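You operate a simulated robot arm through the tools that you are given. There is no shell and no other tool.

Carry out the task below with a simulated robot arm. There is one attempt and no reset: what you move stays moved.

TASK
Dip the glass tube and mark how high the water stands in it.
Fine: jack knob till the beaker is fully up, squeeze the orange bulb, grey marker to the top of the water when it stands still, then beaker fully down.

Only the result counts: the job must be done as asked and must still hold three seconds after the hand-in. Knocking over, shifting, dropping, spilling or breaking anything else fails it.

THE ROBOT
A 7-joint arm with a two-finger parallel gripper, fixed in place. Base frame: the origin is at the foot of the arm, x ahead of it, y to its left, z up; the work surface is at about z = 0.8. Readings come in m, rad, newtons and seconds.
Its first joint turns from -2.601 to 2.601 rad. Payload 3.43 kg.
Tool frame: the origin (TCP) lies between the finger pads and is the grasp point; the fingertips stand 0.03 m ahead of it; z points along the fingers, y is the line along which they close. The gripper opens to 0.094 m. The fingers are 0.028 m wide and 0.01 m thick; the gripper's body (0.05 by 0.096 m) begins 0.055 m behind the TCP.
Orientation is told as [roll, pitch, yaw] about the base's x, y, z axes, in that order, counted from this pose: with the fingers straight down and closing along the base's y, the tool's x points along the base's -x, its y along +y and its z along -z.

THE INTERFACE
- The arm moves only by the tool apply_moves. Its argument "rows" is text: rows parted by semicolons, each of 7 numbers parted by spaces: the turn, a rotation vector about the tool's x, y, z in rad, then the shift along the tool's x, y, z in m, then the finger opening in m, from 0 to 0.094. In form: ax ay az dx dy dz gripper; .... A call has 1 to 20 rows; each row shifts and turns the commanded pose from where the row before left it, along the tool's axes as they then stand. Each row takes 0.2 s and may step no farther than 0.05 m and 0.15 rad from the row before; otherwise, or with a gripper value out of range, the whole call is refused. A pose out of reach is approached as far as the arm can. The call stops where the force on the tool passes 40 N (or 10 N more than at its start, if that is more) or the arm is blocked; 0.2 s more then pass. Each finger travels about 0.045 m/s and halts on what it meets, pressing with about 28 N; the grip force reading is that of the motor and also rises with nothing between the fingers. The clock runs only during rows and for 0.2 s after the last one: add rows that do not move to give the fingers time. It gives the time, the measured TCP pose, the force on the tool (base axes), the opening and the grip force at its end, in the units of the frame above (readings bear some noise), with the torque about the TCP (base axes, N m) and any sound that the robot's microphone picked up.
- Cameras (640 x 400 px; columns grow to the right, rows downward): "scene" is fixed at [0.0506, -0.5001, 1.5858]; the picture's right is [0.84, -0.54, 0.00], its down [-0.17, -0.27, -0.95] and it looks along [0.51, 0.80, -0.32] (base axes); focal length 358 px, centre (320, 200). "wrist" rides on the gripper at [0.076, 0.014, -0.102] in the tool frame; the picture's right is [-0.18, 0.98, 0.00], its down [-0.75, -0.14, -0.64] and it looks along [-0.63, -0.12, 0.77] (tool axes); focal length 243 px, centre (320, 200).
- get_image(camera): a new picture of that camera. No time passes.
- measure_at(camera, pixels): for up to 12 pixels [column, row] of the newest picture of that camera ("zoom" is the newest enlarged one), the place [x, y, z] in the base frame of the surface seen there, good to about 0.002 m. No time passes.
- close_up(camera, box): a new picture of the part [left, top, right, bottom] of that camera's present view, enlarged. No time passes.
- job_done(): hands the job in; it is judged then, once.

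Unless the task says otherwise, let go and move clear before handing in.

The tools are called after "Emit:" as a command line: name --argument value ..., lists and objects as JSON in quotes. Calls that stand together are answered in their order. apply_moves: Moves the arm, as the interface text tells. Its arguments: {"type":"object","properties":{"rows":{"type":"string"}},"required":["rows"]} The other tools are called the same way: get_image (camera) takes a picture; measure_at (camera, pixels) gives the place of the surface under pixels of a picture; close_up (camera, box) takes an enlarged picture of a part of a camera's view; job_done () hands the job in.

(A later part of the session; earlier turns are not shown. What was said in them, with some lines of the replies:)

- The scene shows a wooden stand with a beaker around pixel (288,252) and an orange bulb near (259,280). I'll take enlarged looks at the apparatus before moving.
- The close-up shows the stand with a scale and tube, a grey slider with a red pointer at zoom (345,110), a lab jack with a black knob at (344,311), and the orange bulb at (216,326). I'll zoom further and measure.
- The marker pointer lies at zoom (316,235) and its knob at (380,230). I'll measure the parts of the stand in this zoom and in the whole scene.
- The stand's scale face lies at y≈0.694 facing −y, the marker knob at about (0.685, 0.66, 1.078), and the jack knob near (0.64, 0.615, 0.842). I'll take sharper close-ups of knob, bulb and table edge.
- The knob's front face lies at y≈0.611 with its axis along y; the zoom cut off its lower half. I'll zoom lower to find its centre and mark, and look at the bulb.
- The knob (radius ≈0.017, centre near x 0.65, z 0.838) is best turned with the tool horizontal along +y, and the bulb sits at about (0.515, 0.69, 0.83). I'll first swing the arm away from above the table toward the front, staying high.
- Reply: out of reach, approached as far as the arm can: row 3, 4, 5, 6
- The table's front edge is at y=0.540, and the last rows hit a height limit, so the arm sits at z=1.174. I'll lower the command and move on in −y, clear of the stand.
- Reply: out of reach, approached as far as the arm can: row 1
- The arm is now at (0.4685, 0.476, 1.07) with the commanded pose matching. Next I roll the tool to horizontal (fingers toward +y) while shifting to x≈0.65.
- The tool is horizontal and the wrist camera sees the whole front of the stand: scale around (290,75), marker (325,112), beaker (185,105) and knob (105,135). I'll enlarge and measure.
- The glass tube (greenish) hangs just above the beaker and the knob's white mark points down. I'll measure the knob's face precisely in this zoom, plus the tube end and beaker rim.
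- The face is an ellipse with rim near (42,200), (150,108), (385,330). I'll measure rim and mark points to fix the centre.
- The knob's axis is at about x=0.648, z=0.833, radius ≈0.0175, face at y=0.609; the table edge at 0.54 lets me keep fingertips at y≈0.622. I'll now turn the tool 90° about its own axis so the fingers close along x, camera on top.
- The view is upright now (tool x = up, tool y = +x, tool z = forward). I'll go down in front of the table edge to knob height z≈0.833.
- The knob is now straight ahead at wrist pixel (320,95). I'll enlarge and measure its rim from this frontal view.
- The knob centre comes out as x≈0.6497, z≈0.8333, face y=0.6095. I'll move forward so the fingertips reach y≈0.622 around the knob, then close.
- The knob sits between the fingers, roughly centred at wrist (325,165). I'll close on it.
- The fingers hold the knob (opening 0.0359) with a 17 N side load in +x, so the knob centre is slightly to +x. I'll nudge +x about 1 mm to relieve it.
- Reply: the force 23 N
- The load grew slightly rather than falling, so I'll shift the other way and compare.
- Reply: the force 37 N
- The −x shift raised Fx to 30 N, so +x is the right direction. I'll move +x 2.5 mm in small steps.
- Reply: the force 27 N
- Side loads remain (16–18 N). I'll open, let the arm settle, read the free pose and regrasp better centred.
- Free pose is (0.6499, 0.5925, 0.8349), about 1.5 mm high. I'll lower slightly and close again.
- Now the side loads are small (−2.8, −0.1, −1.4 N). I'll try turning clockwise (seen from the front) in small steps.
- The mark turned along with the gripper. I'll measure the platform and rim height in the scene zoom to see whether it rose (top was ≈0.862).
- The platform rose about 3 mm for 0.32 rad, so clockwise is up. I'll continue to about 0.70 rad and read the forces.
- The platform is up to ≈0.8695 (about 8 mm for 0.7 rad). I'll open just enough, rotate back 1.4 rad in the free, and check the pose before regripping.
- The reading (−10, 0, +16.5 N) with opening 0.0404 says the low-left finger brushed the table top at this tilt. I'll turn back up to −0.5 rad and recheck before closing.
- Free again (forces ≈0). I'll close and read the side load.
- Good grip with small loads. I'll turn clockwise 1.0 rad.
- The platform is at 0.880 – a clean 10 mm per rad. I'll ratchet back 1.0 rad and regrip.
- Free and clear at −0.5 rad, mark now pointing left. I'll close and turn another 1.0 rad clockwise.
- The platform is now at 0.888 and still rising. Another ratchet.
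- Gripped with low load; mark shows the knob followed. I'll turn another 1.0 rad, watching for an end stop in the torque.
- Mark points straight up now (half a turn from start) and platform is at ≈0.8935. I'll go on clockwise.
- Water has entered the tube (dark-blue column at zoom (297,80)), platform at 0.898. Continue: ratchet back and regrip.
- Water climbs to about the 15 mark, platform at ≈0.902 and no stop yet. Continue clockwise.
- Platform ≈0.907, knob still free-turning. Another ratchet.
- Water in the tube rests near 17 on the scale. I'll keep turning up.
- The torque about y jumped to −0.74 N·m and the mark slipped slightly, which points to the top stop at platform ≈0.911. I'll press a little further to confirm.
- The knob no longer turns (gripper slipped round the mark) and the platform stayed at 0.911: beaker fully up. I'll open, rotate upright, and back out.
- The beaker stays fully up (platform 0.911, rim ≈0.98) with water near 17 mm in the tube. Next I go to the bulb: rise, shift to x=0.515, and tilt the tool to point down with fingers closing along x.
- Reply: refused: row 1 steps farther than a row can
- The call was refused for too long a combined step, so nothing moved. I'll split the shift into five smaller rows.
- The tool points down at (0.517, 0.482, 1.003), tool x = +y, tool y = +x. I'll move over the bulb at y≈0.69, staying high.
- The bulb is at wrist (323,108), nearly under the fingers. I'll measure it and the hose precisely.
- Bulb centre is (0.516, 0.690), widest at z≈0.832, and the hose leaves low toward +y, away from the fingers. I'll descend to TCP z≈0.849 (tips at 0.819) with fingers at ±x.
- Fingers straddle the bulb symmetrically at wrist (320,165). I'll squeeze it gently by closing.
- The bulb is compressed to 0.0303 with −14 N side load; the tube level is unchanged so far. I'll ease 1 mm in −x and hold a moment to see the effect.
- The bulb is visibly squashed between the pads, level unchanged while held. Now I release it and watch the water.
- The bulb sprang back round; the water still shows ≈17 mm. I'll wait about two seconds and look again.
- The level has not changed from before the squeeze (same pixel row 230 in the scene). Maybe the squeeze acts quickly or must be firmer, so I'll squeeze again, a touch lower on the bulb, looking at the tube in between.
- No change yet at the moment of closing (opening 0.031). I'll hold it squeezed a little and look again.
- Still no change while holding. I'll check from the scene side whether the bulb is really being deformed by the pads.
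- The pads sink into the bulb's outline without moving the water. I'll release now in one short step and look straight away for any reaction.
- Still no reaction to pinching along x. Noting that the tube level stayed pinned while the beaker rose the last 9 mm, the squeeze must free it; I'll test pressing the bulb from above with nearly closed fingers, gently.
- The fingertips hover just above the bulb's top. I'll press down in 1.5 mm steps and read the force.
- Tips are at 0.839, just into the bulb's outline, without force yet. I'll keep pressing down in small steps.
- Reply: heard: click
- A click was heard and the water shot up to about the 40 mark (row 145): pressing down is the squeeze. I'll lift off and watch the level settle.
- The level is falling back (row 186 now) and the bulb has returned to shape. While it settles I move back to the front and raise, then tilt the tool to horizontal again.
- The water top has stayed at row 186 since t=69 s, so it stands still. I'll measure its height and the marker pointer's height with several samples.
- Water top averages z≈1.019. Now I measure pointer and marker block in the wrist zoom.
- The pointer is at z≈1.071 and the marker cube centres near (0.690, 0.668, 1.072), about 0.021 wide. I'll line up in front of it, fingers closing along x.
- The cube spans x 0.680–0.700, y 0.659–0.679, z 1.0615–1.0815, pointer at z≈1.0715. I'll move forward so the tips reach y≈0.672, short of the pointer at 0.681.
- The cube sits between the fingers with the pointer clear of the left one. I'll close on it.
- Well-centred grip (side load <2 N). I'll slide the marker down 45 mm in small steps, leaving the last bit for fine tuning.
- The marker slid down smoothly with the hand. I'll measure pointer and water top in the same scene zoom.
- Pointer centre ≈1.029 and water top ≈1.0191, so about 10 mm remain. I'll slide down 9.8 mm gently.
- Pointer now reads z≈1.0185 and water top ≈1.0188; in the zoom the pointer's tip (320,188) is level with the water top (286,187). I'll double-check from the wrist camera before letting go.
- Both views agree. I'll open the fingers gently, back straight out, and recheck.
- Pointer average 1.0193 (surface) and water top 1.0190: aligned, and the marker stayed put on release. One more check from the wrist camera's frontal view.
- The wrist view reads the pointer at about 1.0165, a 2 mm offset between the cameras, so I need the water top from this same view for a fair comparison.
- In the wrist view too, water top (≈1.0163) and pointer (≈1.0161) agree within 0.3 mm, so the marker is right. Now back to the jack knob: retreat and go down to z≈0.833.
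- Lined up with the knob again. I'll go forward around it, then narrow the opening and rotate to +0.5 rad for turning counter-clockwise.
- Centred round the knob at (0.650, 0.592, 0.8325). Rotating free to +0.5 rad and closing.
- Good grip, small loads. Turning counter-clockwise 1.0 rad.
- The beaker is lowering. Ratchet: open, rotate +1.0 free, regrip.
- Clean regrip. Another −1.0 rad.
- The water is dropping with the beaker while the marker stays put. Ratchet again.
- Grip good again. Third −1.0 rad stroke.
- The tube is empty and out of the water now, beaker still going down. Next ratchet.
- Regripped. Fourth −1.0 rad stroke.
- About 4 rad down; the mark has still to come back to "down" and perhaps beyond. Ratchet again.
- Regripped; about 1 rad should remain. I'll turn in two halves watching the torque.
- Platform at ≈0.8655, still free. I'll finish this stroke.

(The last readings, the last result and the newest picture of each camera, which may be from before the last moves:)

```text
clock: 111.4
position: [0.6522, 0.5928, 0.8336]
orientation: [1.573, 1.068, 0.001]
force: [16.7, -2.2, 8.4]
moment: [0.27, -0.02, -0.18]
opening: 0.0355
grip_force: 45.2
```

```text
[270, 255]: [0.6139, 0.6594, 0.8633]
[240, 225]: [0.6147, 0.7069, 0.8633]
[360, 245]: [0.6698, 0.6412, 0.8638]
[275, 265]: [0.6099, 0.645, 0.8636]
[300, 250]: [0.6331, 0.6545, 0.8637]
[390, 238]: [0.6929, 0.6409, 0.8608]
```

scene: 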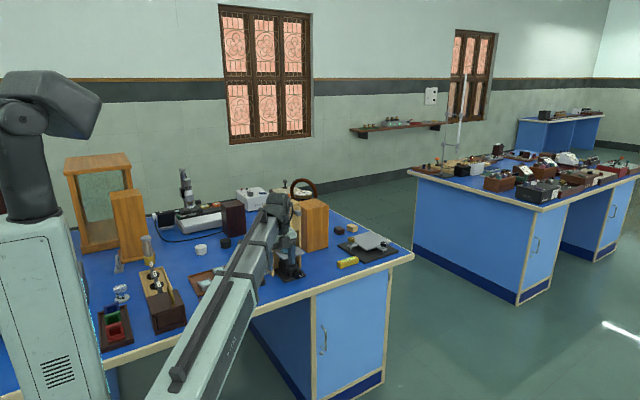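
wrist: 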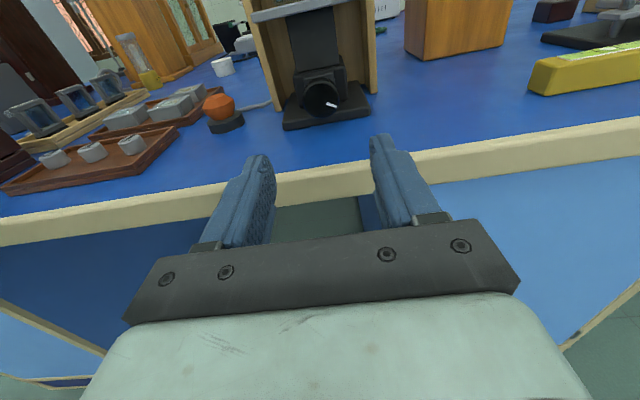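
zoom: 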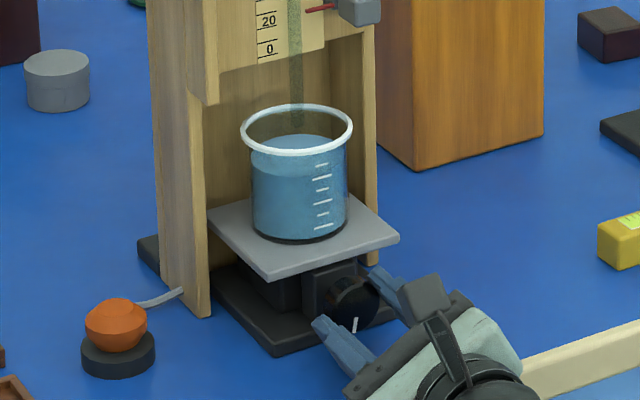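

No stop yet (platform ≈0.8635). One more ratchet to find the bottom stop.

Emit:
apply_moves --rows "0 0 0 0 0 0 0.042; 0 0 0 0 0 0 0.042; 0 0 0.125 0 0 0 0.043; 0 0 0.125 0 0 0 0.043; 0 0 0.125 0 0 0 0.043; 0 0 0.125 0 0 0 0.043; 0 0 0.125 0 0 0 0.043; 0 0 0.125 0 0 0 0.043; 0 0 0.125 0 0 0 0.042; 0 0 0.125 0 0 0 0.042; 0 0 0 0 0 0 0.042; 0 0 0 0 0 0 0.02; 0 0 0 0 0 0 0.02; 0 0 0 0 0 0 0.02"

Emit:
close_up --camera "wrist" --box '[220, 100, 420, 225]'

```text
clock: 114.4
position: [0.65, 0.5939, 0.8339]
orientation: [-1.569, 1.071, -3.142]
force: [-1.9, 1.2, 0.9]
moment: [-0.2, -0.02, -0.14]
opening: 0.0355
grip_force: 44.8
```

```text
3.20 times, centred on (320, 162) of wrist
```

zoom: 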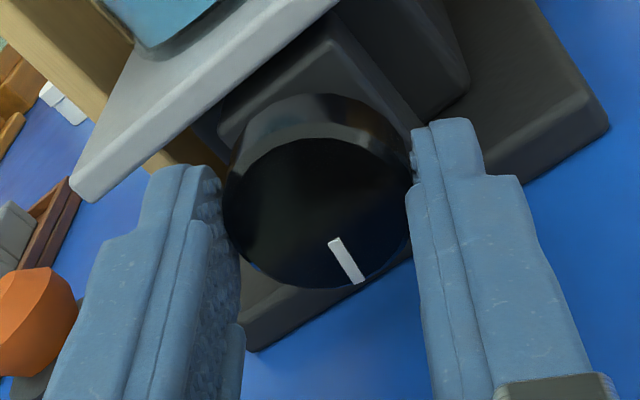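

Gripped; I'll turn counter-clockwise in small steps, watching for the stop in the torque about y.

Emit:
apply_moves --rows "0 0 -0.08 0 0 0 0.02; 0 0 -0.08 0 0 0 0.02; 0 0 -0.08 0 0 0 0.02; 0 0 0 0 0 0 0.02"

Emit:
close_up --camera "wrist" --box '[220, 100, 420, 225]'

Emit:
close_up --camera "scene" --box '[260, 225, 324, 290]'

Emit:
measure_at --camera "zoom" --pixels '[[270, 255], [240, 225], [360, 245], [275, 265], [300, 250], [390, 238]]'

```text
clock: 115.4
position: [0.65, 0.5924, 0.8339]
orientation: [-1.57, 1.313, 3.142]
force: [-0.9, -0.8, 0.3]
moment: [0.23, 0.25, 0.05]
opening: 0.0355
grip_force: 44.7
```

```text
3.20 times, centred on (320, 162) of wrist
```

zoom: 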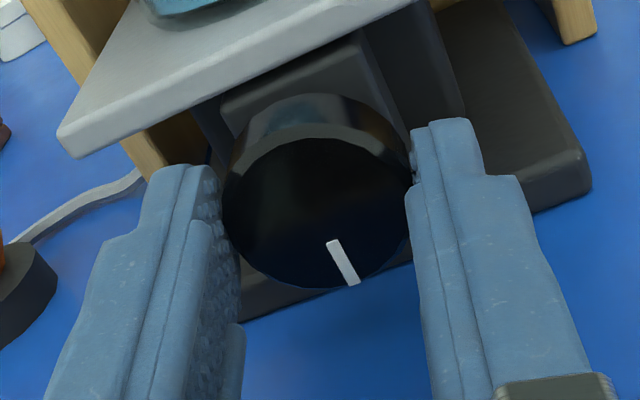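

```text
6.15 times, centred on (292, 258) of scene
```

zoom: 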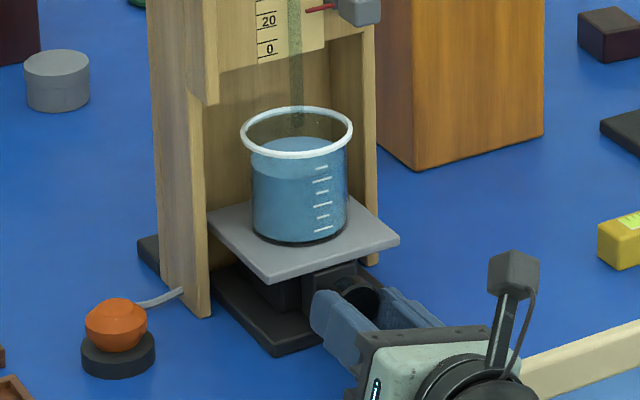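

```text
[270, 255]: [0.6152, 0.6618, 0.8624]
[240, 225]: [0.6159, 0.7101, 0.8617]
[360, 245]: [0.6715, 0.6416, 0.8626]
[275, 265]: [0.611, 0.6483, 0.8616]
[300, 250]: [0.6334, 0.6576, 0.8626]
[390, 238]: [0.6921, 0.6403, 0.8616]
```

The torque begins to rise (0.25 N·m) and platform reads 0.862, its starting height. I'll press a bit further to confirm the stop.

Emit:
apply_moves --rows "0 0 -0.06 0 0 0 0.02; 0 0 -0.06 0 0 0 0.02; 0 0 -0.06 0 0 0 0.02; 0 0 0 0 0 0 0.02"

Emit:
close_up --camera "wrist" --box '[220, 100, 420, 225]'

Emit:
close_up --camera "scene" --box '[260, 225, 324, 290]'

Emit:
measure_at --camera "zoom" --pixels '[[270, 255], [240, 225], [360, 245], [275, 265], [300, 250], [390, 238]]'

```text
clock: 116.4
position: [0.6498, 0.5941, 0.8328]
orientation: [-1.567, 1.493, -3.136]
force: [3.7, 1.0, -1.9]
moment: [0.17, 0.74, 0.23]
opening: 0.0355
grip_force: 44.3
```

```text
3.20 times, centred on (320, 162) of wrist
```

zoom: 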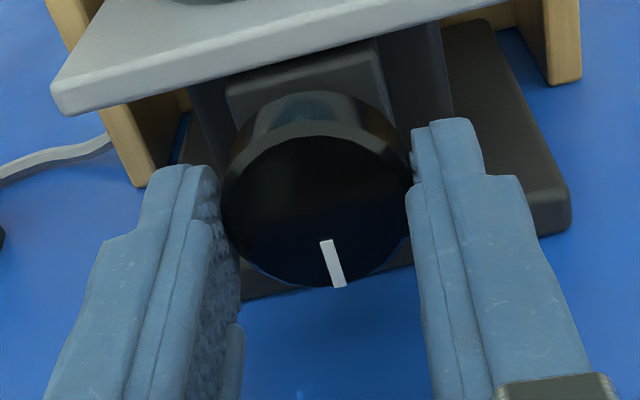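

```text
6.15 times, centred on (292, 258) of scene
```

zoom: 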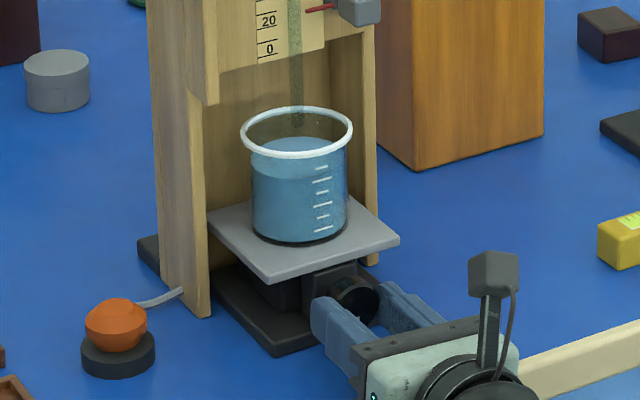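

```text
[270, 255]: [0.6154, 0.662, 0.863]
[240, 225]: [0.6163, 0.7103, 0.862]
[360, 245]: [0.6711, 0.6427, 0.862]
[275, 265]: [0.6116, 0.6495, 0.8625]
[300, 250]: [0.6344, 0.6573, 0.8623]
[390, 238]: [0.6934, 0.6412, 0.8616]
```

The gripper slips at 0.74 N·m and the platform holds at 0.862: bottom stop reached, beaker fully down. I'll release and back away.

Emit:
apply_moves --rows "0 0 0 0 0 0 0.045; 0 0 0 0 0 0 0.045; 0 0 0 0 0 0 0.05; 0 0 0 0 0 -0.03 0.05; 0 0 0 0 0 -0.04 0.05; 0 0 0 0 0 -0.04 0.05; 0 0 0 0 0 -0.03 0.05; 0 0 0 0 0 0 0.05"

Emit:
close_up --camera "scene" --box '[250, 195, 330, 290]'

Emit:
close_up --camera "scene" --box '[270, 215, 310, 240]'

Emit:
measure_at --camera "zoom" --pixels '[[322, 188], [335, 185], [348, 181], [361, 178], [374, 174], [328, 187]]'

Emit:
get_image --camera "wrist"

```text
clock: 118.2
position: [0.6504, 0.4542, 0.8326]
orientation: [-1.567, 1.492, -3.138]
force: [0.4, 0.2, 0.3]
moment: [-0.01, -0.02, -0.02]
opening: 0.0498
grip_force: 0.0
```

```text
4.21 times, centred on (290, 242) of scene
```

zoom: 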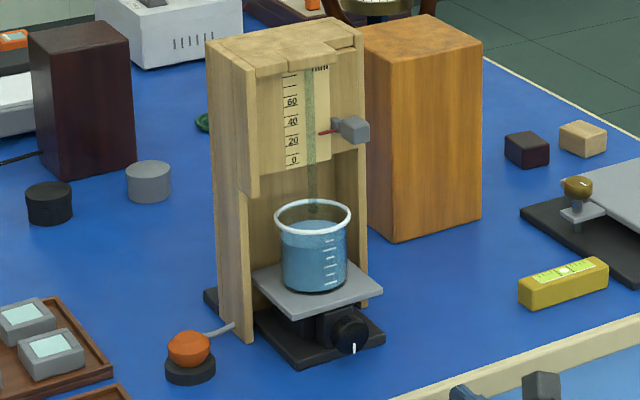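

```text
16.00 times, centred on (290, 228) of scene
```

zoom: 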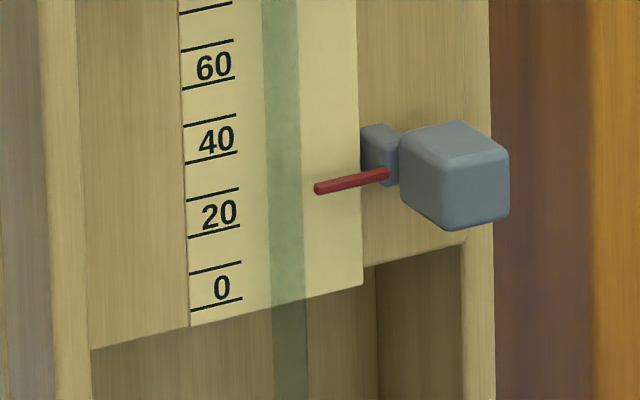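

```text
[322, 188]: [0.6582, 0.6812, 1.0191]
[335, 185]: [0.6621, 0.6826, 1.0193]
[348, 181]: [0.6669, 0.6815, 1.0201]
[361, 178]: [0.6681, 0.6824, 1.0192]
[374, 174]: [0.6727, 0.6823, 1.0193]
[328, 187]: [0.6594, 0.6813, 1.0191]
```

```text
taken
```

wrist: 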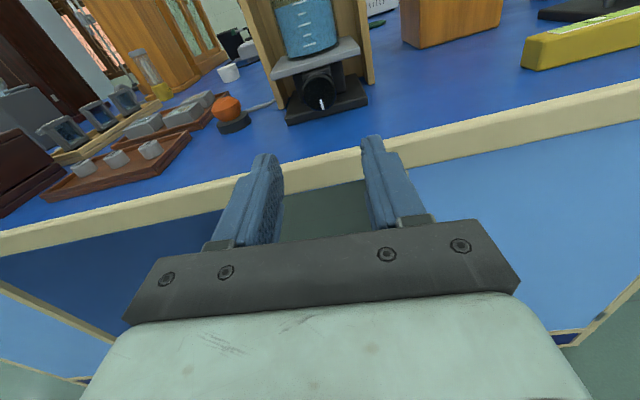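

The beaker is fully down (knob mark back at "down", platform 0.862), the marker's pointer is unchanged at z≈1.019, and nothing else has shifted. The hand is clear in front of the table, so I hand in.

Emit:
job_done

```text
The job is handed in.
```

The glass tube was dipped, the water level marked, and the beaker brought back fully down. The job is handed in; I haven't seen the judge's verdict.

- **Beaker up:** I turned the jack knob clockwise until it would turn no further, with the platform about 5 cm above its starting height.
- **Bulb:** pinching it from the sides twice did nothing. Pressing it down from above gave a click and the water jumped in the tube. It then settled and had not moved when I checked about four seconds later.
- **Marker:** the red pointer is level with the top of the settled water, a little above 30 mm on the scale. Both cameras agree to within about 0.3 mm, and it did not move when I let go or while the beaker went down.
- **Beaker down:** I turned the knob back until it stopped. The platform is at its starting height and the tube is empty.

Early on, one fingertip brushed the table top while I was turning the knob. In the last pictures the beaker is standing and nothing else around the stand looks moved. The hand is open and clear of the table.
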